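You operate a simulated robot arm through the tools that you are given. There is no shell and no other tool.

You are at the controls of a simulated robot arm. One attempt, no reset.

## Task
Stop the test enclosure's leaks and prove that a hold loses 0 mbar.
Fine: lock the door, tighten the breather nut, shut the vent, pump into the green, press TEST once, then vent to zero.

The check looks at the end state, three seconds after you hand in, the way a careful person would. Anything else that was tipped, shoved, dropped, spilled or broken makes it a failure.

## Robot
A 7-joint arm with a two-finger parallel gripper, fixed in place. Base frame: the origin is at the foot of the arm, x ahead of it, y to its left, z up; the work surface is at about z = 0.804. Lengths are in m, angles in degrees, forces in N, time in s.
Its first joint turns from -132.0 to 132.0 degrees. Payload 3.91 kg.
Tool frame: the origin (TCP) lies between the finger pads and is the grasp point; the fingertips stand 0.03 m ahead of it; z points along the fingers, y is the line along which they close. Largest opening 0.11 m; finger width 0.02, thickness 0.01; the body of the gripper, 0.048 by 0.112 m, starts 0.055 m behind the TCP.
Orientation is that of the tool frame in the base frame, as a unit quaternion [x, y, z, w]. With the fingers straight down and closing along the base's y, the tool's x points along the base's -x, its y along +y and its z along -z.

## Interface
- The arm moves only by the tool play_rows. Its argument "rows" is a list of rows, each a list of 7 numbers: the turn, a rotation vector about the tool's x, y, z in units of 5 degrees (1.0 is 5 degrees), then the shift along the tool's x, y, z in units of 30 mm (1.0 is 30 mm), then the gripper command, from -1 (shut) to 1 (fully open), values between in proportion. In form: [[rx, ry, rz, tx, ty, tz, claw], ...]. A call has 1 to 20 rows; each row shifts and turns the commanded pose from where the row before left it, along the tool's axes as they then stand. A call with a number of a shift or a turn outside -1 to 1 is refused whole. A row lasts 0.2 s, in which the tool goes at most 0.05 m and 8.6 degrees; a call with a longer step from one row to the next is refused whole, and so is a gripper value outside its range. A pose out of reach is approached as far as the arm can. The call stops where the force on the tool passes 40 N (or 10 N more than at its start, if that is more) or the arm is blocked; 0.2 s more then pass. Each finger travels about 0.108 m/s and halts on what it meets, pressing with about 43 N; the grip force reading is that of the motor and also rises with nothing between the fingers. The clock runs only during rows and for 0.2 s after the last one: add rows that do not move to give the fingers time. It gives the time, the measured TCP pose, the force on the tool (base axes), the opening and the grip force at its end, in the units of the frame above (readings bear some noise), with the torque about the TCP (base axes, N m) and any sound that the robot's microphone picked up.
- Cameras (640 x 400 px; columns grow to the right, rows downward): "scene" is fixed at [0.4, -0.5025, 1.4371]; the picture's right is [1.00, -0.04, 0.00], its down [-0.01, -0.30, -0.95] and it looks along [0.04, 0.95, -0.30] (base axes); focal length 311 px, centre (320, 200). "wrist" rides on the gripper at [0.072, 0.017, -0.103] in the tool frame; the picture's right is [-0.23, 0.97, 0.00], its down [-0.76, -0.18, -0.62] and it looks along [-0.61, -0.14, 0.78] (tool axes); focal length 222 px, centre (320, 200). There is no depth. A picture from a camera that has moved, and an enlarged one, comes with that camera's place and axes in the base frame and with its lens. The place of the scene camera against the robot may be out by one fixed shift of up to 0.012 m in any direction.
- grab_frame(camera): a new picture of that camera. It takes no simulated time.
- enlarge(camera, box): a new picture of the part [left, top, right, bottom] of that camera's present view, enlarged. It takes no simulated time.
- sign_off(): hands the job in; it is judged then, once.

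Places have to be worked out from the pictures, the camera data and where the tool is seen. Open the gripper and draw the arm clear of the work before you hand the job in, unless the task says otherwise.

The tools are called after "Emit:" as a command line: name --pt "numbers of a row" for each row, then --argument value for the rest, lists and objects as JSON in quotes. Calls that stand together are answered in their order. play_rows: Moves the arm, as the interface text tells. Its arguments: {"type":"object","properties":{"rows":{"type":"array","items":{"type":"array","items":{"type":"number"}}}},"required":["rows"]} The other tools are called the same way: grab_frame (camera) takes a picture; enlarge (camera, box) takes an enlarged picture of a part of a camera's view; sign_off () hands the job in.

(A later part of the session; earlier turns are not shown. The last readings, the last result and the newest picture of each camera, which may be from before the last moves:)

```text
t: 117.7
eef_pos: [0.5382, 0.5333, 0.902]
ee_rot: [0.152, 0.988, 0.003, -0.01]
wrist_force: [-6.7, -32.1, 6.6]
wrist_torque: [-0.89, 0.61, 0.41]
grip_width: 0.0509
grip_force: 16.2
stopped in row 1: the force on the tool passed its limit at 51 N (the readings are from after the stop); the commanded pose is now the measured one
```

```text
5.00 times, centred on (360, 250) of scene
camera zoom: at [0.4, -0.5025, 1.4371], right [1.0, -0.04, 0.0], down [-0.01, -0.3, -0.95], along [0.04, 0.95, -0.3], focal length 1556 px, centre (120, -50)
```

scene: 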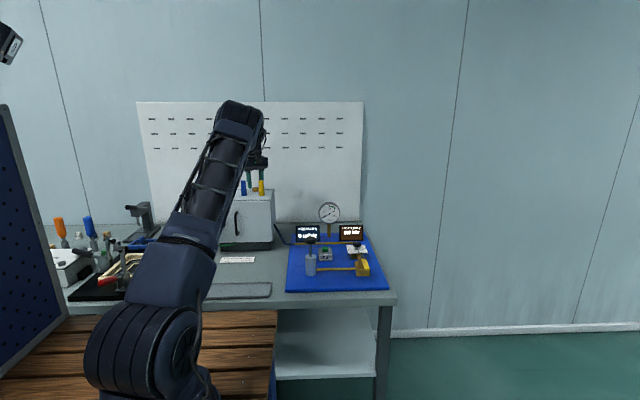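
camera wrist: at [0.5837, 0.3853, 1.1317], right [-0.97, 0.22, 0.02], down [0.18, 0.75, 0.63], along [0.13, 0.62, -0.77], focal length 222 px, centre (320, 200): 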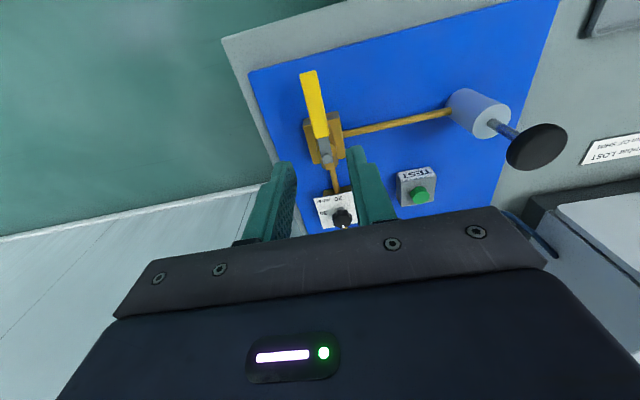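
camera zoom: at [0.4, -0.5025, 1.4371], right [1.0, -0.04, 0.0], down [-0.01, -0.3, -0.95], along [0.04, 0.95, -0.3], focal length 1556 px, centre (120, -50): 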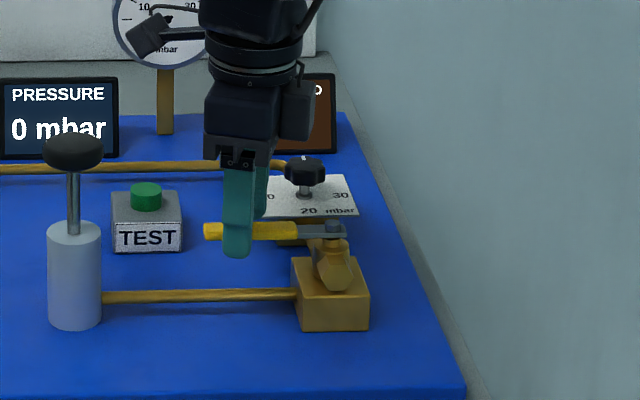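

The handle stopped hard at the square position (51 N): vent shut. I back off one step so that I don't drag it, then lift clear.

Emit:
play_rows --pt "0 0 -1 0 -0.15 0 -0.2" --pt "0 0 0 0 0 -0.5 -0.2" --pt "0 0 0 0 0 -0.9 -0.2" --pt "0 0 0 0 0 -0.9 -0.2" --pt "0 0 0 0 0 -0.9 -0.2" --pt "0 0 0 0 0 -0.9 -0.2"

Emit:
grab_frame --camera "wrist"

Emit:
enlarge --camera "scene" --box '[280, 195, 400, 295]'

```text
t: 119.1
eef_pos: [0.538, 0.5291, 1.0252]
ee_rot: [0.108, 0.994, 0.005, -0.009]
wrist_force: [-0.8, 0.1, -0.9]
wrist_torque: [0.01, -0.01, 0.01]
grip_width: 0.044
grip_force: 0.0
```

```text
taken
camera wrist: at [0.4726, 0.5598, 1.1307], right [0.43, 0.9, 0.0], down [0.72, -0.34, 0.61], along [0.55, -0.26, -0.79], focal length 222 px, centre (320, 200)
```

wrist: 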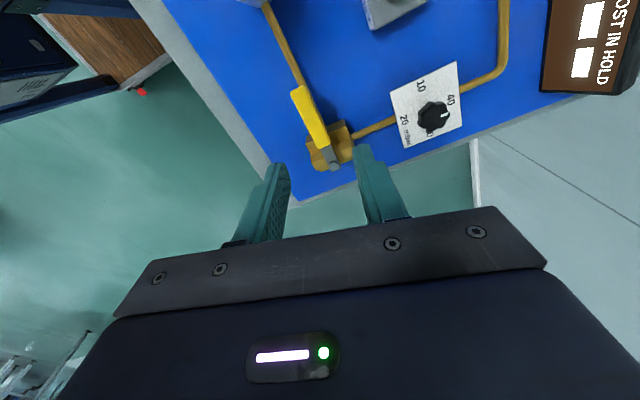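

```text
4.00 times, centred on (340, 245) of scene
camera zoom: at [0.4, -0.5025, 1.4371], right [1.0, -0.04, 0.0], down [-0.01, -0.3, -0.95], along [0.04, 0.95, -0.3], focal length 1245 px, centre (240, 20)
```

zoom: 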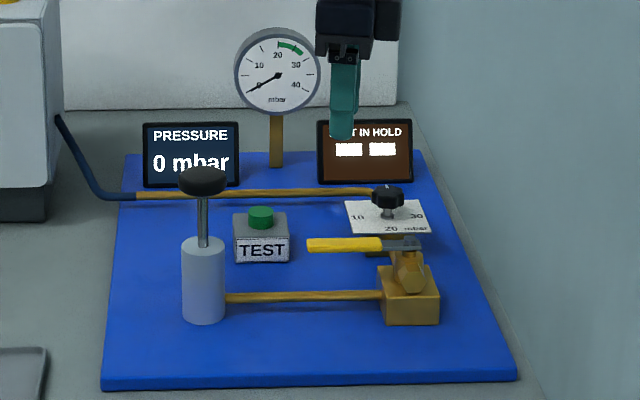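

Vent is shut (handle square to the valve). Next is the pump: knob ≈(0.41, 0.519, 0.95). I close the fingers and move above it.

Emit:
play_rows --pt "0 0 0 0.82 -0.25 0 -1" --pt "0 0 0 0.82 -0.25 0 -1" --pt "0 0 0 0.82 -0.25 0 -1" --pt "0 0 0 0.82 -0.25 0 -1" --pt "0 0 0 0.82 -0.25 0 -1"

Emit:
grab_frame --camera "wrist"

Emit:
enlarge --camera "scene" --box '[270, 195, 390, 295]'

```text
t: 120.3
eef_pos: [0.41, 0.5198, 1.0265]
ee_rot: [0.108, 0.994, 0.006, -0.009]
wrist_force: [0.5, -0.3, 0.0]
wrist_torque: [0.04, 0.03, 0.0]
grip_width: 0.0
grip_force: 38.2
```

```text
taken
camera wrist: at [0.3446, 0.5491, 1.132], right [0.43, 0.9, 0.0], down [0.72, -0.34, 0.61], along [0.55, -0.26, -0.79], focal length 222 px, centre (320, 200)
```

wrist: 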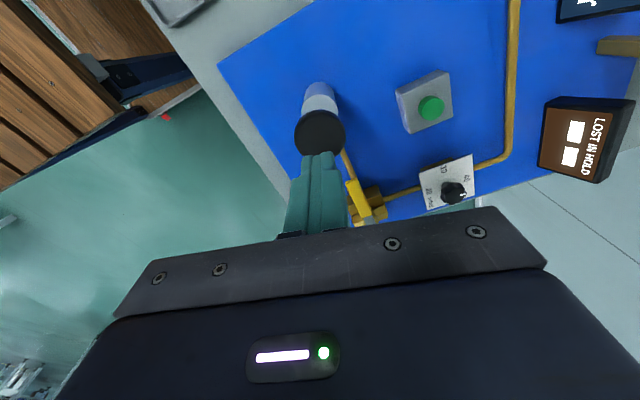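

```text
4.00 times, centred on (330, 245) of scene
camera zoom: at [0.4, -0.5025, 1.4371], right [1.0, -0.04, 0.0], down [-0.01, -0.3, -0.95], along [0.04, 0.95, -0.3], focal length 1245 px, centre (280, 20)
```

zoom: 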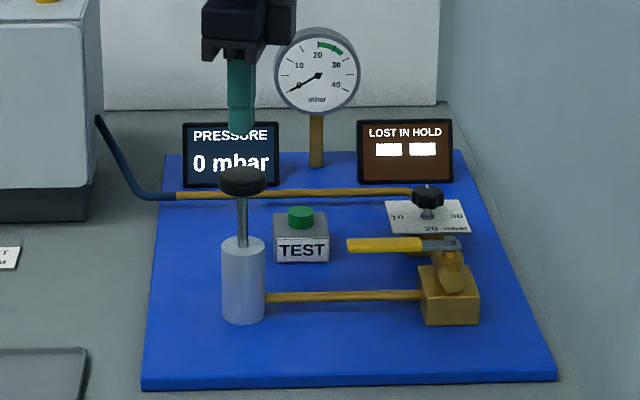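

The closed fingertips are over the knob (within ~5 mm). I press down gently in 10 mm steps and watch the force.

Emit:
play_rows --pt "0 0 0 0.1 0.05 0.8 -1" --pt "0 0 0 0 0 0.33 -1" --pt "0 0 0 0 0 0.33 -1"

Emit:
enlarge --camera "scene" --box '[270, 195, 390, 295]'

```text
t: 121.1
eef_pos: [0.4064, 0.5224, 0.9836]
ee_rot: [0.107, 0.994, 0.006, -0.008]
wrist_force: [0.8, -0.5, 1.6]
wrist_torque: [-0.01, -0.04, 0.01]
grip_width: 0.0003
grip_force: 37.3
```

```text
4.00 times, centred on (330, 245) of scene
camera zoom: at [0.4, -0.5025, 1.4371], right [1.0, -0.04, 0.0], down [-0.01, -0.3, -0.95], along [0.04, 0.95, -0.3], focal length 1245 px, centre (280, 20)
```

zoom: 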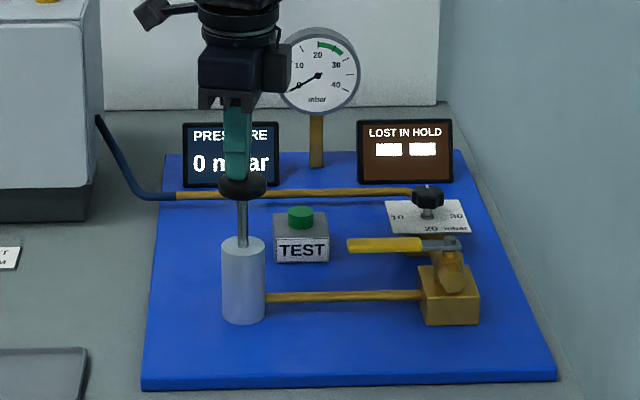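

Contact is just beginning at tip z≈0.954. I push the stroke down in 10 mm rows.

Emit:
play_rows --pt "0 0 0 0 0 0.33 -1" --pt "0 0 0 0 0 0.33 -1"

Emit:
enlarge --camera "scene" --box '[270, 195, 390, 295]'

```text
t: 121.7
eef_pos: [0.4078, 0.5226, 0.9637]
ee_rot: [0.108, 0.994, 0.005, -0.009]
wrist_force: [1.0, -0.1, 4.3]
wrist_torque: [-0.04, -0.02, -0.02]
grip_width: 0.0001
grip_force: 37.4
```

```text
4.00 times, centred on (330, 245) of scene
camera zoom: at [0.4, -0.5025, 1.4371], right [1.0, -0.04, 0.0], down [-0.01, -0.3, -0.95], along [0.04, 0.95, -0.3], focal length 1245 px, centre (280, 20)
```

zoom: 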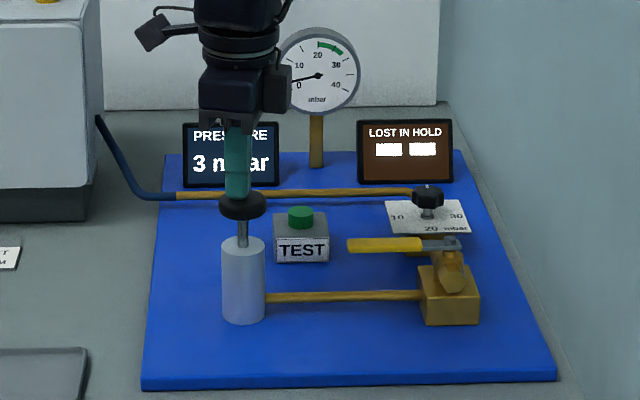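

Pressure already reads 3 mbar for a half stroke with only ~4 N. I continue to the bottom of the stroke.

Emit:
play_rows --pt "0 0 0 0 0 0.33 -1" --pt "0 0 0 0 0 0.33 -1" --pt "0 0 0 0 0 0 -1"

Emit:
enlarge --camera "scene" --box '[270, 195, 390, 295]'

```text
t: 122.6
eef_pos: [0.4067, 0.5236, 0.9473]
ee_rot: [0.108, 0.994, 0.006, -0.008]
wrist_force: [-3.4, -9.4, 19.5]
wrist_torque: [-0.37, 0.01, -0.09]
grip_width: 0.0002
grip_force: 38.3
stopped in row 3: the force on the tool passed its limit at 41 N (the readings are from after the stop); the commanded pose is now the measured one
```

```text
4.00 times, centred on (330, 245) of scene
camera zoom: at [0.4, -0.5025, 1.4371], right [1.0, -0.04, 0.0], down [-0.01, -0.3, -0.95], along [0.04, 0.95, -0.3], focal length 1245 px, centre (280, 20)
```

zoom: 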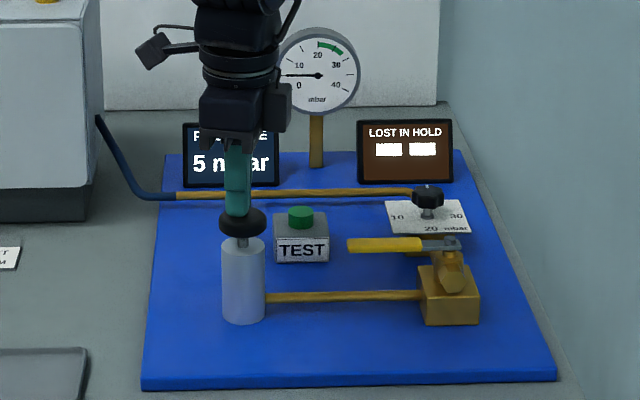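

Bottom of the stroke is at TCP z≈0.947; pressure is 5 mbar. I rise 40 mm to let the plunger spring back and check the reading holds.

Emit:
play_rows --pt "0 0 0 0 0 -0.6 -1" --pt "0 0 0 0 0 -0.75 -1" --pt "0 0 0 0 0 0 -1"

Emit:
enlarge --camera "scene" --box '[270, 195, 390, 295]'

```text
t: 123.4
eef_pos: [0.408, 0.5231, 0.9852]
ee_rot: [0.108, 0.994, 0.006, -0.008]
wrist_force: [0.5, -0.7, 1.2]
wrist_torque: [0.0, -0.05, -0.02]
grip_width: 0.0001
grip_force: 37.4
```

```text
4.00 times, centred on (330, 245) of scene
camera zoom: at [0.4, -0.5025, 1.4371], right [1.0, -0.04, 0.0], down [-0.01, -0.3, -0.95], along [0.04, 0.95, -0.3], focal length 1245 px, centre (280, 20)
```

zoom: 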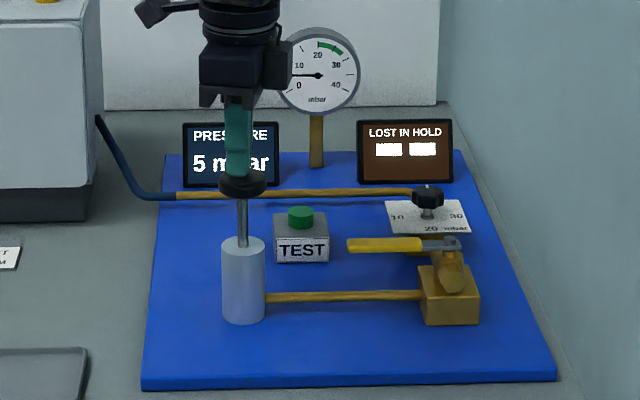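

The plunger springs back and 5 mbar is held. Before pumping further I wait 4 s to see whether pressure leaks away.

Emit:
play_rows --pt "0 0 0 0 0 0 -1" --pt "0 0 0 0 0 0 -1" --pt "0 0 0 0 0 0 -1" --pt "0 0 0 0 0 0 -1" --pt "0 0 0 0 0 0 -1" --pt "0 0 0 0 0 0 -1" --pt "0 0 0 0 0 0 -1" --pt "0 0 0 0 0 0 -1" --pt "0 0 0 0 0 0 -1" --pt "0 0 0 0 0 0 -1" --pt "0 0 0 0 0 0 -1" --pt "0 0 0 0 0 0 -1" --pt "0 0 0 0 0 0 -1" --pt "0 0 0 0 0 0 -1" --pt "0 0 0 0 0 0 -1" --pt "0 0 0 0 0 0 -1" --pt "0 0 0 0 0 0 -1" --pt "0 0 0 0 0 0 -1" --pt "0 0 0 0 0 0 -1" --pt "0 0 0 0 0 0 -1"

Emit:
enlarge --camera "scene" --box '[290, 195, 350, 250]'

```text
t: 127.6
eef_pos: [0.4077, 0.5233, 0.9854]
ee_rot: [0.108, 0.994, 0.006, -0.008]
wrist_force: [0.4, -0.1, 0.2]
wrist_torque: [-0.01, 0.01, 0.02]
grip_width: 0.0
grip_force: 38.1
```

```text
7.27 times, centred on (320, 222) of scene
camera zoom: at [0.4, -0.5025, 1.4371], right [1.0, -0.04, 0.0], down [-0.01, -0.3, -0.95], along [0.04, 0.95, -0.3], focal length 2263 px, centre (320, 36)
```

zoom: 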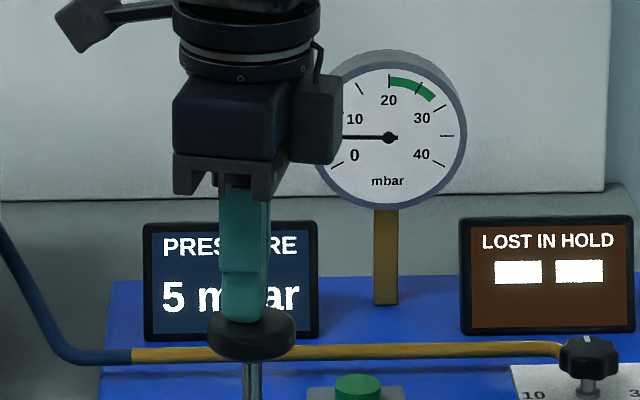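

No loss over 4 s. I give another full stroke (37 mm down, then back up).

Emit:
play_rows --pt "0 0 0 0 0 0.42 -1" --pt "0 0 0 0 0 0.42 -1" --pt "0 0 0 0 0 0.4 -1" --pt "0 0 0 0 0 0 -1" --pt "0 0 0 0 0 -0.62 -1" --pt "0 0 0 0 0 -0.62 -1" --pt "0 0 0 0 0 0 -1"

Emit:
enlarge --camera "scene" --box '[290, 195, 350, 250]'

```text
t: 129.2
eef_pos: [0.4078, 0.522, 0.9868]
ee_rot: [0.107, 0.994, 0.007, -0.009]
wrist_force: [-0.2, -0.5, 1.4]
wrist_torque: [-0.01, 0.02, 0.0]
grip_width: 0.0001
grip_force: 38.0
```

```text
7.27 times, centred on (320, 222) of scene
camera zoom: at [0.4, -0.5025, 1.4371], right [1.0, -0.04, 0.0], down [-0.01, -0.3, -0.95], along [0.04, 0.95, -0.3], focal length 2263 px, centre (320, 36)
```

zoom: 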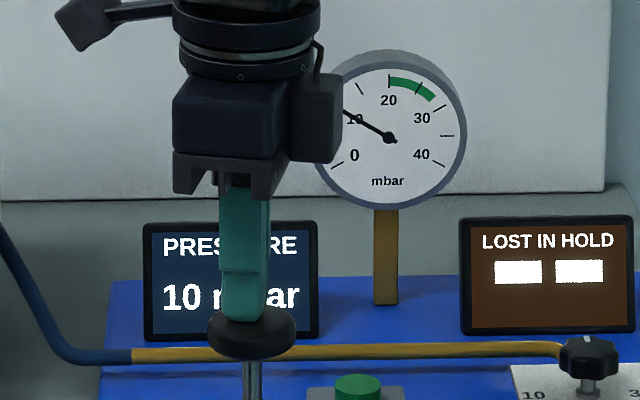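

Each full stroke adds 5 mbar (now 10). Two more strokes, then check at 20.

Emit:
play_rows --pt "0 0 0 0 0 0.42 -1" --pt "0 0 0 0 0 0.42 -1" --pt "0 0 0 0 0 0.43 -1" --pt "0 0 0 0 0 0 -1" --pt "0 0 0 0 0 -0.64 -1" --pt "0 0 0 0 0 -0.63 -1" --pt "0 0 0 0 0 0 -1"

Emit:
play_rows --pt "0 0 0 0 0 0.42 -1" --pt "0 0 0 0 0 0.42 -1" --pt "0 0 0 0 0 0.43 -1" --pt "0 0 0 0 0 0 -1" --pt "0 0 0 0 0 -0.64 -1" --pt "0 0 0 0 0 -0.63 -1" --pt "0 0 0 0 0 0 -1"

Emit:
enlarge --camera "scene" --box '[290, 195, 350, 250]'

```text
t: 130.8
eef_pos: [0.4078, 0.5231, 0.9876]
ee_rot: [0.108, 0.994, 0.006, -0.008]
wrist_force: [-0.6, -0.4, 0.4]
wrist_torque: [-0.02, 0.02, 0.01]
grip_width: 0.0
grip_force: 37.7
```

```text
t: 132.4
eef_pos: [0.4066, 0.5226, 0.9859]
ee_rot: [0.109, 0.994, 0.006, -0.008]
wrist_force: [0.1, -0.3, 0.5]
wrist_torque: [-0.03, 0.06, 0.0]
grip_width: 0.0003
grip_force: 37.3
```

```text
7.27 times, centred on (320, 222) of scene
camera zoom: at [0.4, -0.5025, 1.4371], right [1.0, -0.04, 0.0], down [-0.01, -0.3, -0.95], along [0.04, 0.95, -0.3], focal length 2263 px, centre (320, 36)
```

zoom: 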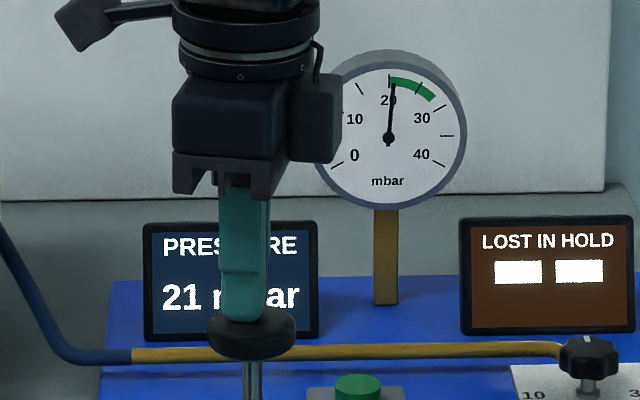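

21 mbar is just into the green (20–28). I add a part stroke (~20 mm) to sit mid-green, then wait to see that it holds.

Emit:
play_rows --pt "0 0 0 0 0 0.38 -1" --pt "0 0 0 0 0 0.38 -1" --pt "0 0 0 0 0 0 -1" --pt "0 0 0 0 0 -0.4 -1" --pt "0 0 0 0 0 -0.7 -1" --pt "0 0 0 0 0 -0.9 -1" --pt "0 0 0 0 0 -0.9 -1" --pt "0 0 0 0 0 0 -1"

Emit:
enlarge --camera "scene" --box '[290, 195, 350, 250]'

```text
t: 134.2
eef_pos: [0.408, 0.5233, 1.0496]
ee_rot: [0.108, 0.994, 0.006, -0.008]
wrist_force: [-0.3, -0.5, -0.3]
wrist_torque: [0.01, 0.02, 0.01]
grip_width: 0.0
grip_force: 37.9
```

```text
7.27 times, centred on (320, 222) of scene
camera zoom: at [0.4, -0.5025, 1.4371], right [1.0, -0.04, 0.0], down [-0.01, -0.3, -0.95], along [0.04, 0.95, -0.3], focal length 2263 px, centre (320, 36)
```

zoom: 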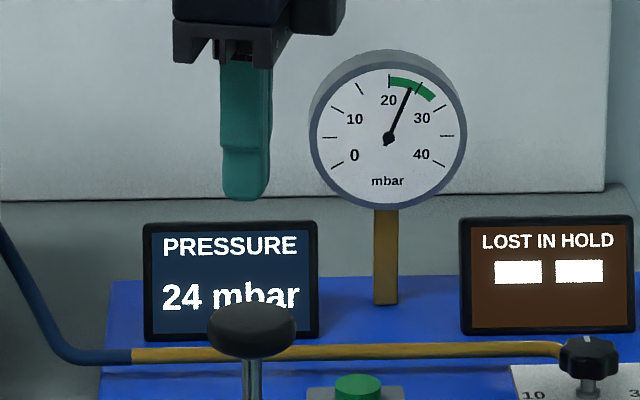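

24 mbar, mid-green. I move above the TEST button (≈(0.472, 0.634)), which also gives time to see whether the pressure holds.

Emit:
play_rows --pt "0 0 0 -0.26 0.813 0 -1" --pt "0 0 0 -0.26 0.813 0 -1" --pt "0 0 0 -0.26 0.813 0 -1" --pt "0 0 0 -0.26 0.813 0 -1" --pt "0 0 0 -0.26 0.813 0 -1" --pt "0 0 0 0 0 0.8 -1" --pt "0 0 0 0 0 0.8 -1" --pt "0 0 0 0 0 0.8 -1" --pt "0 0 0 0 0 0 -1"

Emit:
grab_frame --camera "wrist"

Emit:
enlarge --camera "wrist" --box '[240, 60, 420, 220]'

Emit:
enlarge --camera "scene" --box '[285, 195, 385, 275]'

```text
t: 136.2
eef_pos: [0.4704, 0.6344, 0.9781]
ee_rot: [0.108, 0.994, 0.006, -0.008]
wrist_force: [0.1, 0.1, 0.6]
wrist_torque: [-0.02, 0.0, -0.01]
grip_width: 0.0
grip_force: 38.2
```

```text
taken
camera wrist: at [0.4055, 0.664, 1.0831], right [0.43, 0.9, 0.01], down [0.71, -0.35, 0.61], along [0.55, -0.26, -0.79], focal length 222 px, centre (320, 200)
```

wrist: 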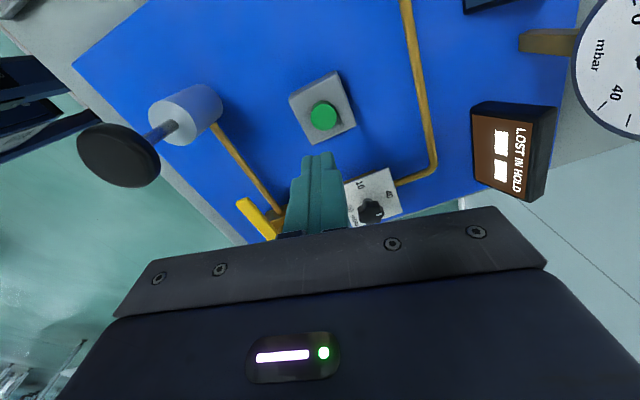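

```text
2.50 times, centred on (330, 140) of wrist
camera zoom: at [0.4055, 0.664, 1.0831], right [0.43, 0.9, 0.01], down [0.71, -0.35, 0.61], along [0.55, -0.26, -0.79], focal length 555 px, centre (295, 350)
```

zoom: 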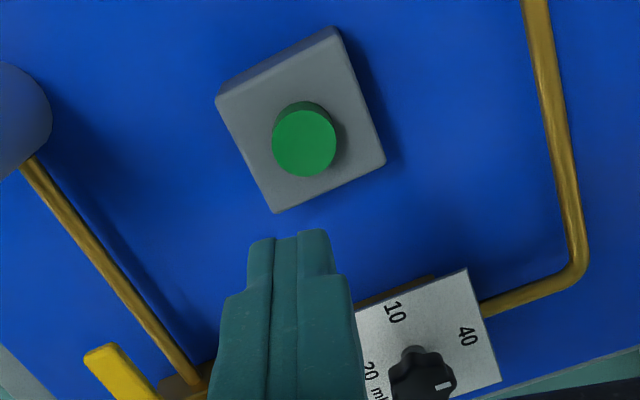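

```text
5.00 times, centred on (335, 235) of scene
camera zoom: at [0.4, -0.5025, 1.4371], right [1.0, -0.04, 0.0], down [-0.01, -0.3, -0.95], along [0.04, 0.95, -0.3], focal length 1556 px, centre (245, 25)
```

zoom: 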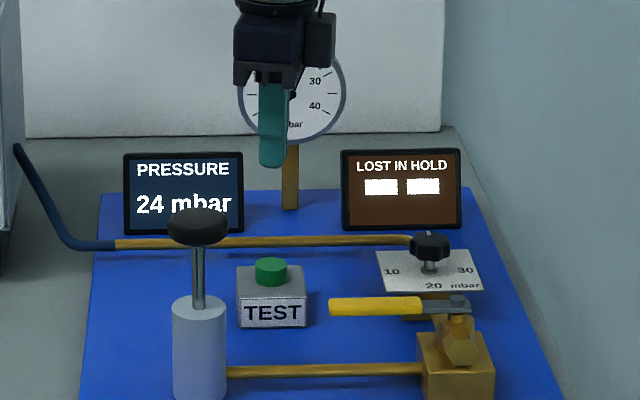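

The button is at ≈(0.4695, 0.639, 0.857) and pressure holds at 24. Before the single TEST press I wait 8 s more to make sure nothing leaks.

Emit:
play_rows --pt "0 0 0 0.02 0.11 0 -1" --pt "0 0 0 0 0 0 -1" --pt "0 0 0 0 0 0 -1" --pt "0 0 0 0 0 0 -1" --pt "0 0 0 0 0 0 -1" --pt "0 0 0 0 0 0 -1" --pt "0 0 0 0 0 0 -1" --pt "0 0 0 0 0 0 -1" --pt "0 0 0 0 0 0 -1" --pt "0 0 0 0 0 0 -1" --pt "0 0 0 0 0 0 -1" --pt "0 0 0 0 0 0 -1" --pt "0 0 0 0 0 0 -1" --pt "0 0 0 0 0 0 -1" --pt "0 0 0 0 0 0 -1" --pt "0 0 0 0 0 0 -1" --pt "0 0 0 0 0 0 -1" --pt "0 0 0 0 0 0 -1" --pt "0 0 0 0 0 0 -1" --pt "0 0 0 0 0 0 -1"

Emit:
play_rows --pt "0 0 0 0 0 0 -1" --pt "0 0 0 0 0 0 -1" --pt "0 0 0 0 0 0 -1" --pt "0 0 0 0 0 0 -1" --pt "0 0 0 0 0 0 -1" --pt "0 0 0 0 0 0 -1" --pt "0 0 0 0 0 0 -1" --pt "0 0 0 0 0 0 -1" --pt "0 0 0 0 0 0 -1" --pt "0 0 0 0 0 0 -1" --pt "0 0 0 0 0 0 -1" --pt "0 0 0 0 0 0 -1" --pt "0 0 0 0 0 0 -1" --pt "0 0 0 0 0 0 -1" --pt "0 0 0 0 0 0 -1" --pt "0 0 0 0 0 0 -1" --pt "0 0 0 0 0 0 -1" --pt "0 0 0 0 0 0 -1" --pt "0 0 0 0 0 0 -1" --pt "0 0 0 0 0 0 -1"

Emit:
enlarge --camera "scene" --box '[285, 195, 385, 275]'

Emit:
enlarge --camera "scene" --box '[190, 170, 290, 270]'

```text
t: 140.4
eef_pos: [0.4712, 0.6378, 0.9787]
ee_rot: [0.108, 0.994, 0.007, -0.008]
wrist_force: [-0.2, 0.4, -0.7]
wrist_torque: [0.0, 0.01, 0.01]
grip_width: 0.0001
grip_force: 37.9
```

```text
t: 144.6
eef_pos: [0.4715, 0.6375, 0.9785]
ee_rot: [0.108, 0.994, 0.006, -0.007]
wrist_force: [0.4, -0.1, 0.7]
wrist_torque: [-0.01, -0.02, -0.01]
grip_width: 0.0
grip_force: 37.8
```

```text
5.00 times, centred on (335, 235) of scene
camera zoom: at [0.4, -0.5025, 1.4371], right [1.0, -0.04, 0.0], down [-0.01, -0.3, -0.95], along [0.04, 0.95, -0.3], focal length 1556 px, centre (245, 25)
```

zoom: 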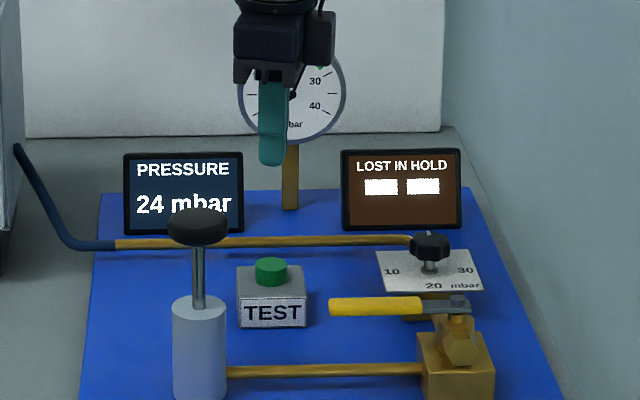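

```text
4.00 times, centred on (240, 220) of scene
camera zoom: at [0.4, -0.5025, 1.4371], right [1.0, -0.04, 0.0], down [-0.01, -0.3, -0.95], along [0.04, 0.95, -0.3], focal length 1245 px, centre (640, 120)
```

zoom: 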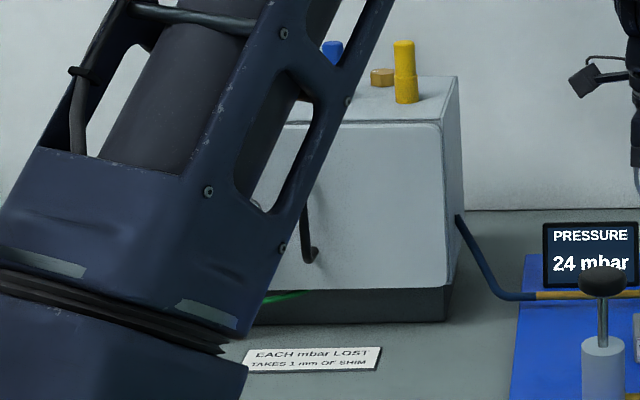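

Pressure has held 24 mbar for over 10 s. Now the single TEST press: straight down until the button gives, in slow final steps.

Emit:
play_rows --pt "0 0 0 0 0 0.9 -1" --pt "0 0 0 0 0 0.9 -1" --pt "0 0 0 0 0 0.9 -1" --pt "0 0 0 0 0 0.2 -1" --pt "0 0 0 0 0 0.2 -1"

Emit:
enlarge --camera "scene" --box '[285, 195, 385, 275]'

```text
t: 145.8
eef_pos: [0.4699, 0.6386, 0.8859]
ee_rot: [0.108, 0.994, 0.006, -0.009]
wrist_force: [0.7, -1.6, 2.5]
wrist_torque: [-0.02, -0.03, 0.02]
grip_width: 0.0
grip_force: 37.7
```

```text
5.00 times, centred on (335, 235) of scene
camera zoom: at [0.4, -0.5025, 1.4371], right [1.0, -0.04, 0.0], down [-0.01, -0.3, -0.95], along [0.04, 0.95, -0.3], focal length 1556 px, centre (245, 25)
```

zoom: 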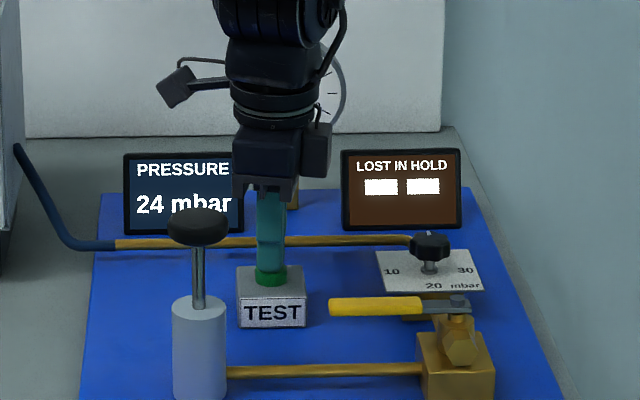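

Contact with the button has begun (2.5 N) but TEST hasn't registered. I press 6 mm further.

Emit:
play_rows --pt "0 0 0 0 0 0.1 -1" --pt "0 0 0 0 0 0.1 -1"

Emit:
enlarge --camera "scene" --box '[285, 195, 385, 275]'

```text
t: 146.4
eef_pos: [0.4698, 0.6381, 0.8823]
ee_rot: [0.107, 0.994, 0.007, -0.009]
wrist_force: [-1.8, -7.8, 31.8]
wrist_torque: [-0.39, -0.16, -0.09]
grip_width: 0.0
grip_force: 37.6
heard: click
```

```text
5.00 times, centred on (335, 235) of scene
camera zoom: at [0.4, -0.5025, 1.4371], right [1.0, -0.04, 0.0], down [-0.01, -0.3, -0.95], along [0.04, 0.95, -0.3], focal length 1556 px, centre (245, 25)
```

zoom: 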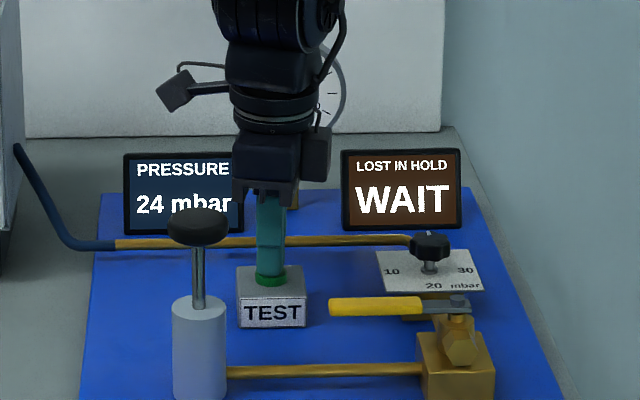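

A click was heard and the display shows WAIT: the hold is running. I lift straight off the button and wait for the result.

Emit:
play_rows --pt "0 0 0 0 0 -0.5 -1" --pt "0 0 0 0 0 -0.9 -1" --pt "0 0 0 0 0 -0.9 -1" --pt "0 0 0 0 0 -0.9 -1" --pt "0 0 0 0 0 -0.9 -1" --pt "0 0 0 0 0 0 -1" --pt "0 0 0 0 0 0 -1" --pt "0 0 0 0 0 0 -1" --pt "0 0 0 0 0 0 -1" --pt "0 0 0 0 0 0 -1"

Emit:
enlarge --camera "scene" --box '[285, 195, 385, 275]'

```text
t: 148.6
eef_pos: [0.473, 0.6358, 1.0039]
ee_rot: [0.108, 0.994, 0.006, -0.008]
wrist_force: [-0.2, -0.1, -0.1]
wrist_torque: [0.0, 0.01, 0.0]
grip_width: 0.0
grip_force: 37.4
```

```text
5.00 times, centred on (335, 235) of scene
camera zoom: at [0.4, -0.5025, 1.4371], right [1.0, -0.04, 0.0], down [-0.01, -0.3, -0.95], along [0.04, 0.95, -0.3], focal length 1556 px, centre (245, 25)
```

zoom: 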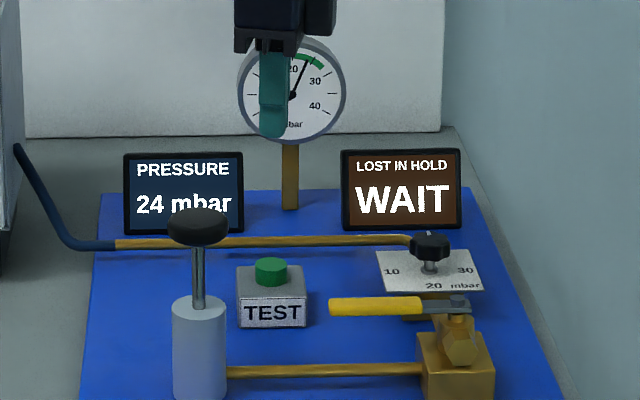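

Still WAIT with 24 mbar. I wait without touching anything.

Emit:
play_rows --pt "0 0 0 0 0 0 -1" --pt "0 0 0 0 0 0 -1" --pt "0 0 0 0 0 0 -1" --pt "0 0 0 0 0 0 -1" --pt "0 0 0 0 0 0 -1" --pt "0 0 0 0 0 0 -1" --pt "0 0 0 0 0 0 -1" --pt "0 0 0 0 0 0 -1" --pt "0 0 0 0 0 0 -1" --pt "0 0 0 0 0 0 -1" --pt "0 0 0 0 0 0 -1" --pt "0 0 0 0 0 0 -1" --pt "0 0 0 0 0 0 -1" --pt "0 0 0 0 0 0 -1" --pt "0 0 0 0 0 0 -1"

Emit:
enlarge --camera "scene" --box '[285, 195, 385, 275]'

```text
t: 151.8
eef_pos: [0.4718, 0.6364, 1.0028]
ee_rot: [0.108, 0.994, 0.007, -0.009]
wrist_force: [0.5, -0.2, 0.4]
wrist_torque: [-0.02, 0.01, 0.01]
grip_width: 0.0004
grip_force: 37.6
```

```text
5.00 times, centred on (335, 235) of scene
camera zoom: at [0.4, -0.5025, 1.4371], right [1.0, -0.04, 0.0], down [-0.01, -0.3, -0.95], along [0.04, 0.95, -0.3], focal length 1556 px, centre (245, 25)
```

zoom: 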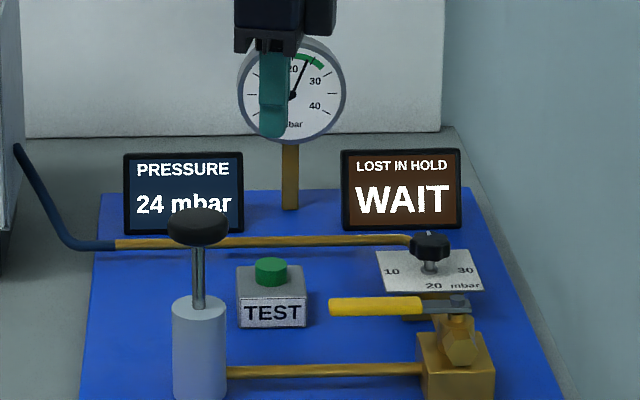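

The hold continues at a steady 24 mbar; I keep waiting.

Emit:
play_rows --pt "0 0 0 0 0 0 -1" --pt "0 0 0 0 0 0 -1" --pt "0 0 0 0 0 0 -1" --pt "0 0 0 0 0 0 -1" --pt "0 0 0 0 0 0 -1" --pt "0 0 0 0 0 0 -1" --pt "0 0 0 0 0 0 -1" --pt "0 0 0 0 0 0 -1" --pt "0 0 0 0 0 0 -1" --pt "0 0 0 0 0 0 -1" --pt "0 0 0 0 0 0 -1" --pt "0 0 0 0 0 0 -1" --pt "0 0 0 0 0 0 -1" --pt "0 0 0 0 0 0 -1" --pt "0 0 0 0 0 0 -1" --pt "0 0 0 0 0 0 -1" --pt "0 0 0 0 0 0 -1" --pt "0 0 0 0 0 0 -1" --pt "0 0 0 0 0 0 -1" --pt "0 0 0 0 0 0 -1"

Emit:
enlarge --camera "scene" --box '[285, 195, 385, 275]'

```text
t: 156.0
eef_pos: [0.4717, 0.6365, 1.0023]
ee_rot: [0.108, 0.994, 0.006, -0.008]
wrist_force: [0.4, 0.0, 0.4]
wrist_torque: [0.03, 0.04, 0.0]
grip_width: 0.0003
grip_force: 37.9
```

```text
5.00 times, centred on (335, 235) of scene
camera zoom: at [0.4, -0.5025, 1.4371], right [1.0, -0.04, 0.0], down [-0.01, -0.3, -0.95], along [0.04, 0.95, -0.3], focal length 1556 px, centre (245, 25)
```

zoom: 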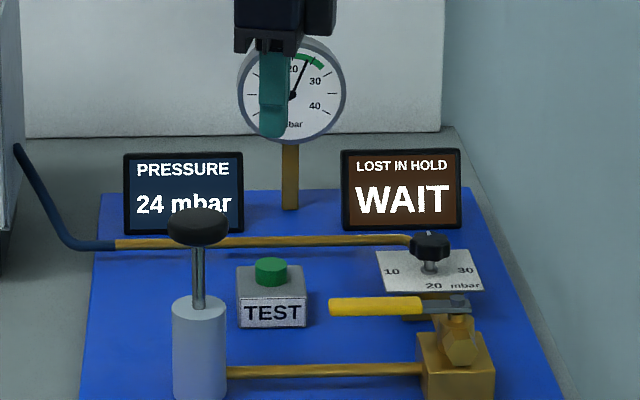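

Ten seconds into the hold, still WAIT; I continue waiting.

Emit:
play_rows --pt "0 0 0 0 0 0 -1" --pt "0 0 0 0 0 0 -1" --pt "0 0 0 0 0 0 -1" --pt "0 0 0 0 0 0 -1" --pt "0 0 0 0 0 0 -1" --pt "0 0 0 0 0 0 -1" --pt "0 0 0 0 0 0 -1" --pt "0 0 0 0 0 0 -1" --pt "0 0 0 0 0 0 -1" --pt "0 0 0 0 0 0 -1" --pt "0 0 0 0 0 0 -1" --pt "0 0 0 0 0 0 -1" --pt "0 0 0 0 0 0 -1" --pt "0 0 0 0 0 0 -1" --pt "0 0 0 0 0 0 -1" --pt "0 0 0 0 0 0 -1" --pt "0 0 0 0 0 0 -1" --pt "0 0 0 0 0 0 -1" --pt "0 0 0 0 0 0 -1" --pt "0 0 0 0 0 0 -1"

Emit:
enlarge --camera "scene" --box '[285, 195, 385, 275]'

```text
t: 160.2
eef_pos: [0.4717, 0.6364, 1.0035]
ee_rot: [0.108, 0.994, 0.006, -0.008]
wrist_force: [0.0, 0.1, -0.3]
wrist_torque: [0.02, 0.0, -0.01]
grip_width: 0.0
grip_force: 37.5
```

```text
5.00 times, centred on (335, 235) of scene
camera zoom: at [0.4, -0.5025, 1.4371], right [1.0, -0.04, 0.0], down [-0.01, -0.3, -0.95], along [0.04, 0.95, -0.3], focal length 1556 px, centre (245, 25)
```

zoom: 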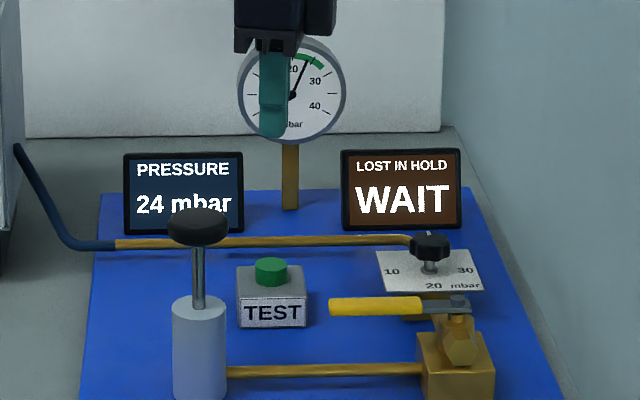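

Fourteen seconds in, no change in pressure. I wait two more batches.

Emit:
play_rows --pt "0 0 0 0 0 0 -1" --pt "0 0 0 0 0 0 -1" --pt "0 0 0 0 0 0 -1" --pt "0 0 0 0 0 0 -1" --pt "0 0 0 0 0 0 -1" --pt "0 0 0 0 0 0 -1" --pt "0 0 0 0 0 0 -1" --pt "0 0 0 0 0 0 -1" --pt "0 0 0 0 0 0 -1" --pt "0 0 0 0 0 0 -1" --pt "0 0 0 0 0 0 -1" --pt "0 0 0 0 0 0 -1" --pt "0 0 0 0 0 0 -1" --pt "0 0 0 0 0 0 -1" --pt "0 0 0 0 0 0 -1" --pt "0 0 0 0 0 0 -1" --pt "0 0 0 0 0 0 -1" --pt "0 0 0 0 0 0 -1" --pt "0 0 0 0 0 0 -1" --pt "0 0 0 0 0 0 -1"

Emit:
play_rows --pt "0 0 0 0 0 0 -1" --pt "0 0 0 0 0 0 -1" --pt "0 0 0 0 0 0 -1" --pt "0 0 0 0 0 0 -1" --pt "0 0 0 0 0 0 -1" --pt "0 0 0 0 0 0 -1" --pt "0 0 0 0 0 0 -1" --pt "0 0 0 0 0 0 -1" --pt "0 0 0 0 0 0 -1" --pt "0 0 0 0 0 0 -1" --pt "0 0 0 0 0 0 -1" --pt "0 0 0 0 0 0 -1" --pt "0 0 0 0 0 0 -1" --pt "0 0 0 0 0 0 -1" --pt "0 0 0 0 0 0 -1" --pt "0 0 0 0 0 0 -1" --pt "0 0 0 0 0 0 -1" --pt "0 0 0 0 0 0 -1" --pt "0 0 0 0 0 0 -1" --pt "0 0 0 0 0 0 -1"

Emit:
enlarge --camera "scene" --box '[285, 195, 385, 275]'

```text
t: 164.4
eef_pos: [0.4708, 0.6357, 1.0026]
ee_rot: [0.108, 0.994, 0.007, -0.009]
wrist_force: [-0.8, 0.2, -0.7]
wrist_torque: [0.02, 0.03, 0.05]
grip_width: 0.0001
grip_force: 37.9
```

```text
t: 168.6
eef_pos: [0.4717, 0.636, 1.0027]
ee_rot: [0.108, 0.994, 0.007, -0.008]
wrist_force: [0.1, 0.5, 0.6]
wrist_torque: [0.03, 0.02, 0.01]
grip_width: 0.0
grip_force: 37.6
```

```text
5.00 times, centred on (335, 235) of scene
camera zoom: at [0.4, -0.5025, 1.4371], right [1.0, -0.04, 0.0], down [-0.01, -0.3, -0.95], along [0.04, 0.95, -0.3], focal length 1556 px, centre (245, 25)
```

zoom: 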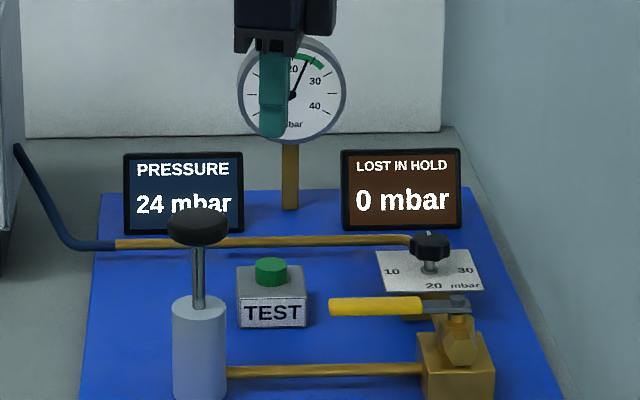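

LOST IN HOLD reads 0 mbar – the proof is made. Now I open the vent: square the tool up, open the fork and move above the handle, which now lies along -x from the pivot.

Emit:
play_rows --pt "0.117 -0.197 -0.83 0 0 0 -0.36" --pt "0 0 -0.83 0 0 0 -0.36" --pt "0 0 -0.83 0 0 0 -0.36" --pt "0 0 0 -0.49 -0.975 0 -0.36" --pt "0 0 0 -0.49 -0.975 0 -0.36" --pt "0 0 0 -0.49 -0.975 0 -0.36" --pt "0 0 0 -0.49 -0.975 0 -0.36" --pt "0 0 0 0 0 0.5 -0.36"

Emit:
grab_frame --camera "wrist"

Emit:
enlarge --camera "wrist" --box '[240, 60, 420, 220]'

Emit:
enlarge --camera "scene" --box '[290, 205, 390, 285]'

```text
t: 170.4
eef_pos: [0.5303, 0.5196, 0.9881]
ee_rot: [-0.001, 1.0, 0.0, 0.0]
wrist_force: [-0.2, -0.9, 0.0]
wrist_torque: [0.03, 0.0, 0.02]
grip_width: 0.0352
grip_force: 0.1
```

```text
taken
camera wrist: at [0.4583, 0.5352, 1.0912], right [0.23, 0.97, 0.0], down [0.76, -0.18, 0.62], along [0.61, -0.14, -0.78], focal length 222 px, centre (320, 200)
```

wrist: 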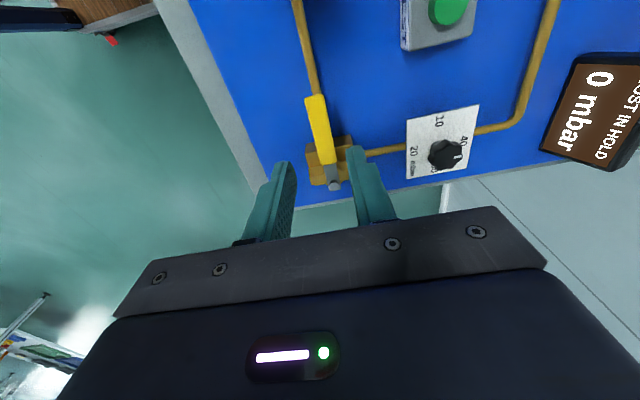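

```text
2.50 times, centred on (330, 140) of wrist
camera zoom: at [0.4583, 0.5352, 1.0912], right [0.23, 0.97, 0.0], down [0.76, -0.18, 0.62], along [0.61, -0.14, -0.78], focal length 555 px, centre (295, 350)
```

zoom: 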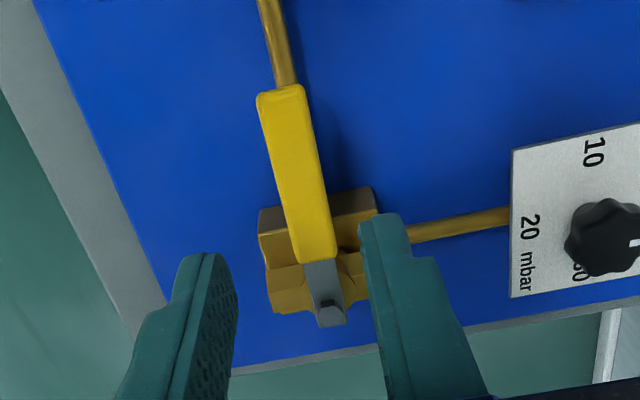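

```text
5.00 times, centred on (340, 245) of scene
camera zoom: at [0.4, -0.5025, 1.4371], right [1.0, -0.04, 0.0], down [-0.01, -0.3, -0.95], along [0.04, 0.95, -0.3], focal length 1556 px, centre (220, -25)
```

zoom: 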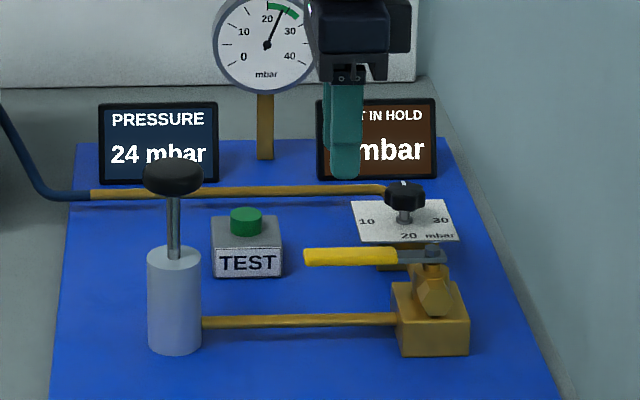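

The handle (y≈0.519) is centred under the fork. I descend to z≈0.90.

Emit:
play_rows --pt "0 0 0 0 -0.02 0.97 -0.36" --pt "0 0 0 0 0 0.97 -0.36" --pt "0 0 0 0 0 0.97 -0.36"

Emit:
enlarge --camera "wrist" --box '[240, 60, 420, 220]'

```text
t: 171.2
eef_pos: [0.5299, 0.519, 0.9003]
ee_rot: [0.0, 1.0, 0.001, 0.0]
wrist_force: [0.1, 0.9, 0.8]
wrist_torque: [-0.01, -0.03, -0.03]
grip_width: 0.035
grip_force: 0.1
```

```text
2.50 times, centred on (330, 140) of wrist
camera zoom: at [0.458, 0.5345, 1.0035], right [0.23, 0.97, 0.0], down [0.76, -0.18, 0.62], along [0.61, -0.14, -0.78], focal length 555 px, centre (295, 350)
```

zoom: 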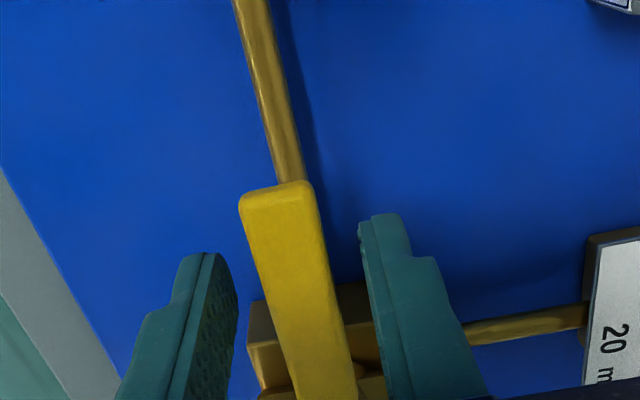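

The fork is astride the handle. I swing it counter-clockwise back toward -y (90° plus slack).

Emit:
play_rows --pt "0 0 -1 -0.009 -0.2 0 -0.36" --pt "0 0 -1 -0.009 -0.2 0 -0.36" --pt "0 0 -1 -0.009 -0.2 0 -0.36" --pt "0 0 -1 -0.009 -0.2 0 -0.36" --pt "0 0 -1 -0.009 -0.2 0 -0.36" --pt "0 0 -1 -0.009 -0.2 0 -0.36" --pt "0 0 -1 -0.009 -0.2 0 -0.36" --pt "0 0 -1 -0.009 -0.2 0 -0.36" --pt "0 0 -1 -0.009 -0.2 0 -0.36" --pt "0 0 -1 -0.009 -0.2 0 -0.36"

Emit:
enlarge --camera "scene" --box '[290, 205, 390, 285]'

```text
t: 173.4
eef_pos: [0.5562, 0.4677, 0.8993]
ee_rot: [-0.424, 0.905, 0.0, 0.0]
wrist_force: [0.4, 1.2, -0.2]
wrist_torque: [0.04, 0.04, -0.03]
grip_width: 0.0354
grip_force: 0.7
```

```text
5.00 times, centred on (340, 245) of scene
camera zoom: at [0.4, -0.5025, 1.4371], right [1.0, -0.04, 0.0], down [-0.01, -0.3, -0.95], along [0.04, 0.95, -0.3], focal length 1556 px, centre (220, -25)
```

zoom: 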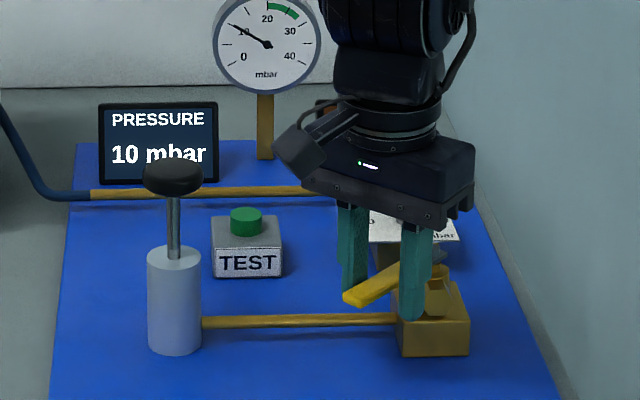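

The pressure is falling (10 mbar) as the handle opens. I continue to the full open position along -y.

Emit:
play_rows --pt "0 0 -1 -0.009 -0.2 0 -0.36" --pt "0 0 -1 -0.009 -0.2 0 -0.36" --pt "0 0 -1 -0.009 -0.2 0 -0.36" --pt "0 0 -1 -0.009 -0.2 0 -0.36" --pt "0 0 -1 -0.009 -0.2 0 -0.36" --pt "0 0 -1 -0.009 -0.2 0 -0.36" --pt "0 0 -1 -0.009 -0.2 0 -0.36" --pt "0 0 -1 -0.009 -0.2 0 -0.36"

Emit:
enlarge --camera "scene" --box '[290, 205, 390, 285]'

Emit:
enlarge --camera "wrist" --box '[240, 60, 420, 220]'

```text
t: 175.2
eef_pos: [0.6015, 0.4508, 0.9001]
ee_rot: [0.708, -0.706, 0.0, 0.0]
wrist_force: [-0.3, 0.7, -0.1]
wrist_torque: [0.0, 0.01, -0.04]
grip_width: 0.0356
grip_force: 0.0
```

```text
5.00 times, centred on (340, 245) of scene
camera zoom: at [0.4, -0.5025, 1.4371], right [1.0, -0.04, 0.0], down [-0.01, -0.3, -0.95], along [0.04, 0.95, -0.3], focal length 1556 px, centre (220, -25)
```

zoom: 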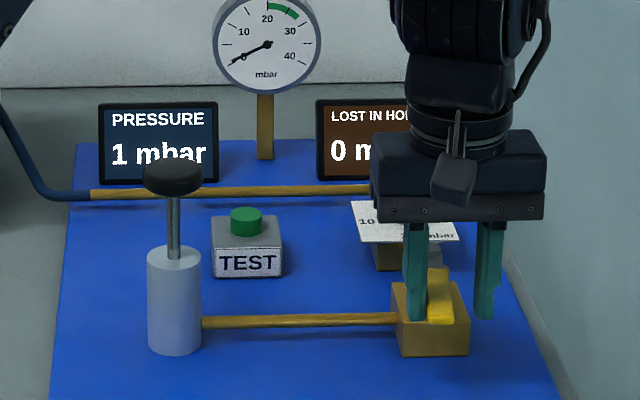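

```text
2.50 times, centred on (330, 140) of wrist
camera zoom: at [0.5838, 0.3774, 1.0037], right [-0.97, 0.22, 0.0], down [0.18, 0.76, 0.62], along [0.14, 0.61, -0.78], focal length 555 px, centre (295, 350)
```

zoom: 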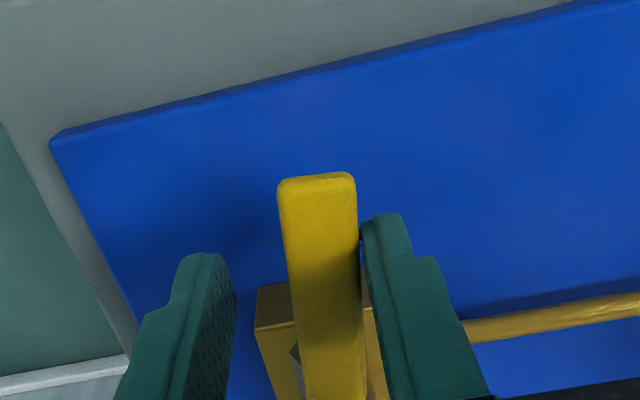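

1 mbar and falling; the handle lags by the fork's slack, so I push it two more small steps toward its open stop.

Emit:
play_rows --pt "0 0 -1 -0.009 -0.2 0 -0.36" --pt "0 0 -0.7 -0.009 -0.15 0 -0.36" --pt "0 0 0 0 0 0 -0.36"

Emit:
enlarge --camera "scene" --box '[290, 205, 390, 285]'

Emit:
enlarge --camera "wrist" --box '[240, 60, 420, 220]'

```text
t: 176.0
eef_pos: [0.6094, 0.4523, 0.9009]
ee_rot: [0.758, -0.652, 0.0, 0.0]
wrist_force: [-10.7, 0.2, 1.2]
wrist_torque: [-0.18, 0.17, -0.13]
grip_width: 0.0403
grip_force: 5.0
```

```text
5.00 times, centred on (340, 245) of scene
camera zoom: at [0.4, -0.5025, 1.4371], right [1.0, -0.04, 0.0], down [-0.01, -0.3, -0.95], along [0.04, 0.95, -0.3], focal length 1556 px, centre (220, -25)
```

zoom: 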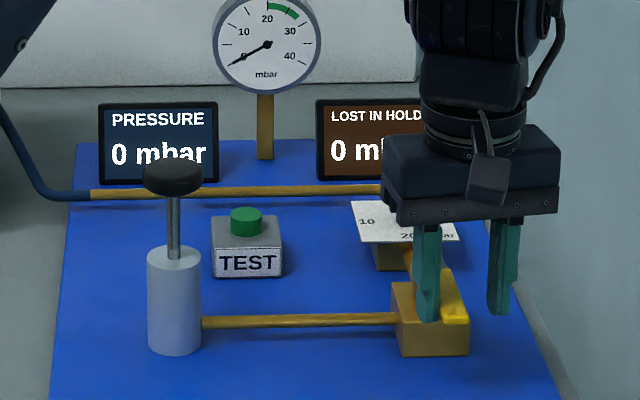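

```text
2.50 times, centred on (330, 140) of wrist
camera zoom: at [0.6041, 0.3766, 1.0041], right [-1.0, 0.08, 0.0], down [0.06, 0.78, 0.62], along [0.05, 0.62, -0.78], focal length 555 px, centre (295, 350)
```

zoom: 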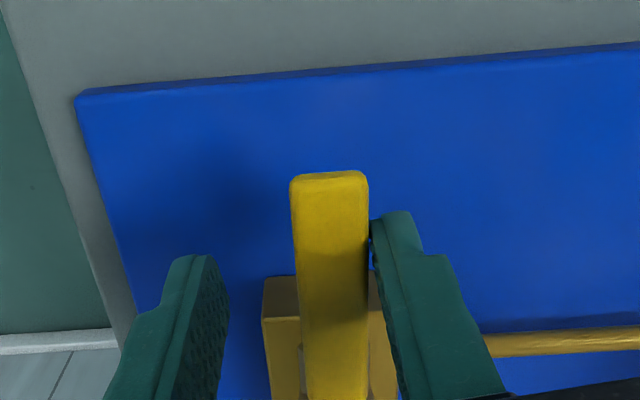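

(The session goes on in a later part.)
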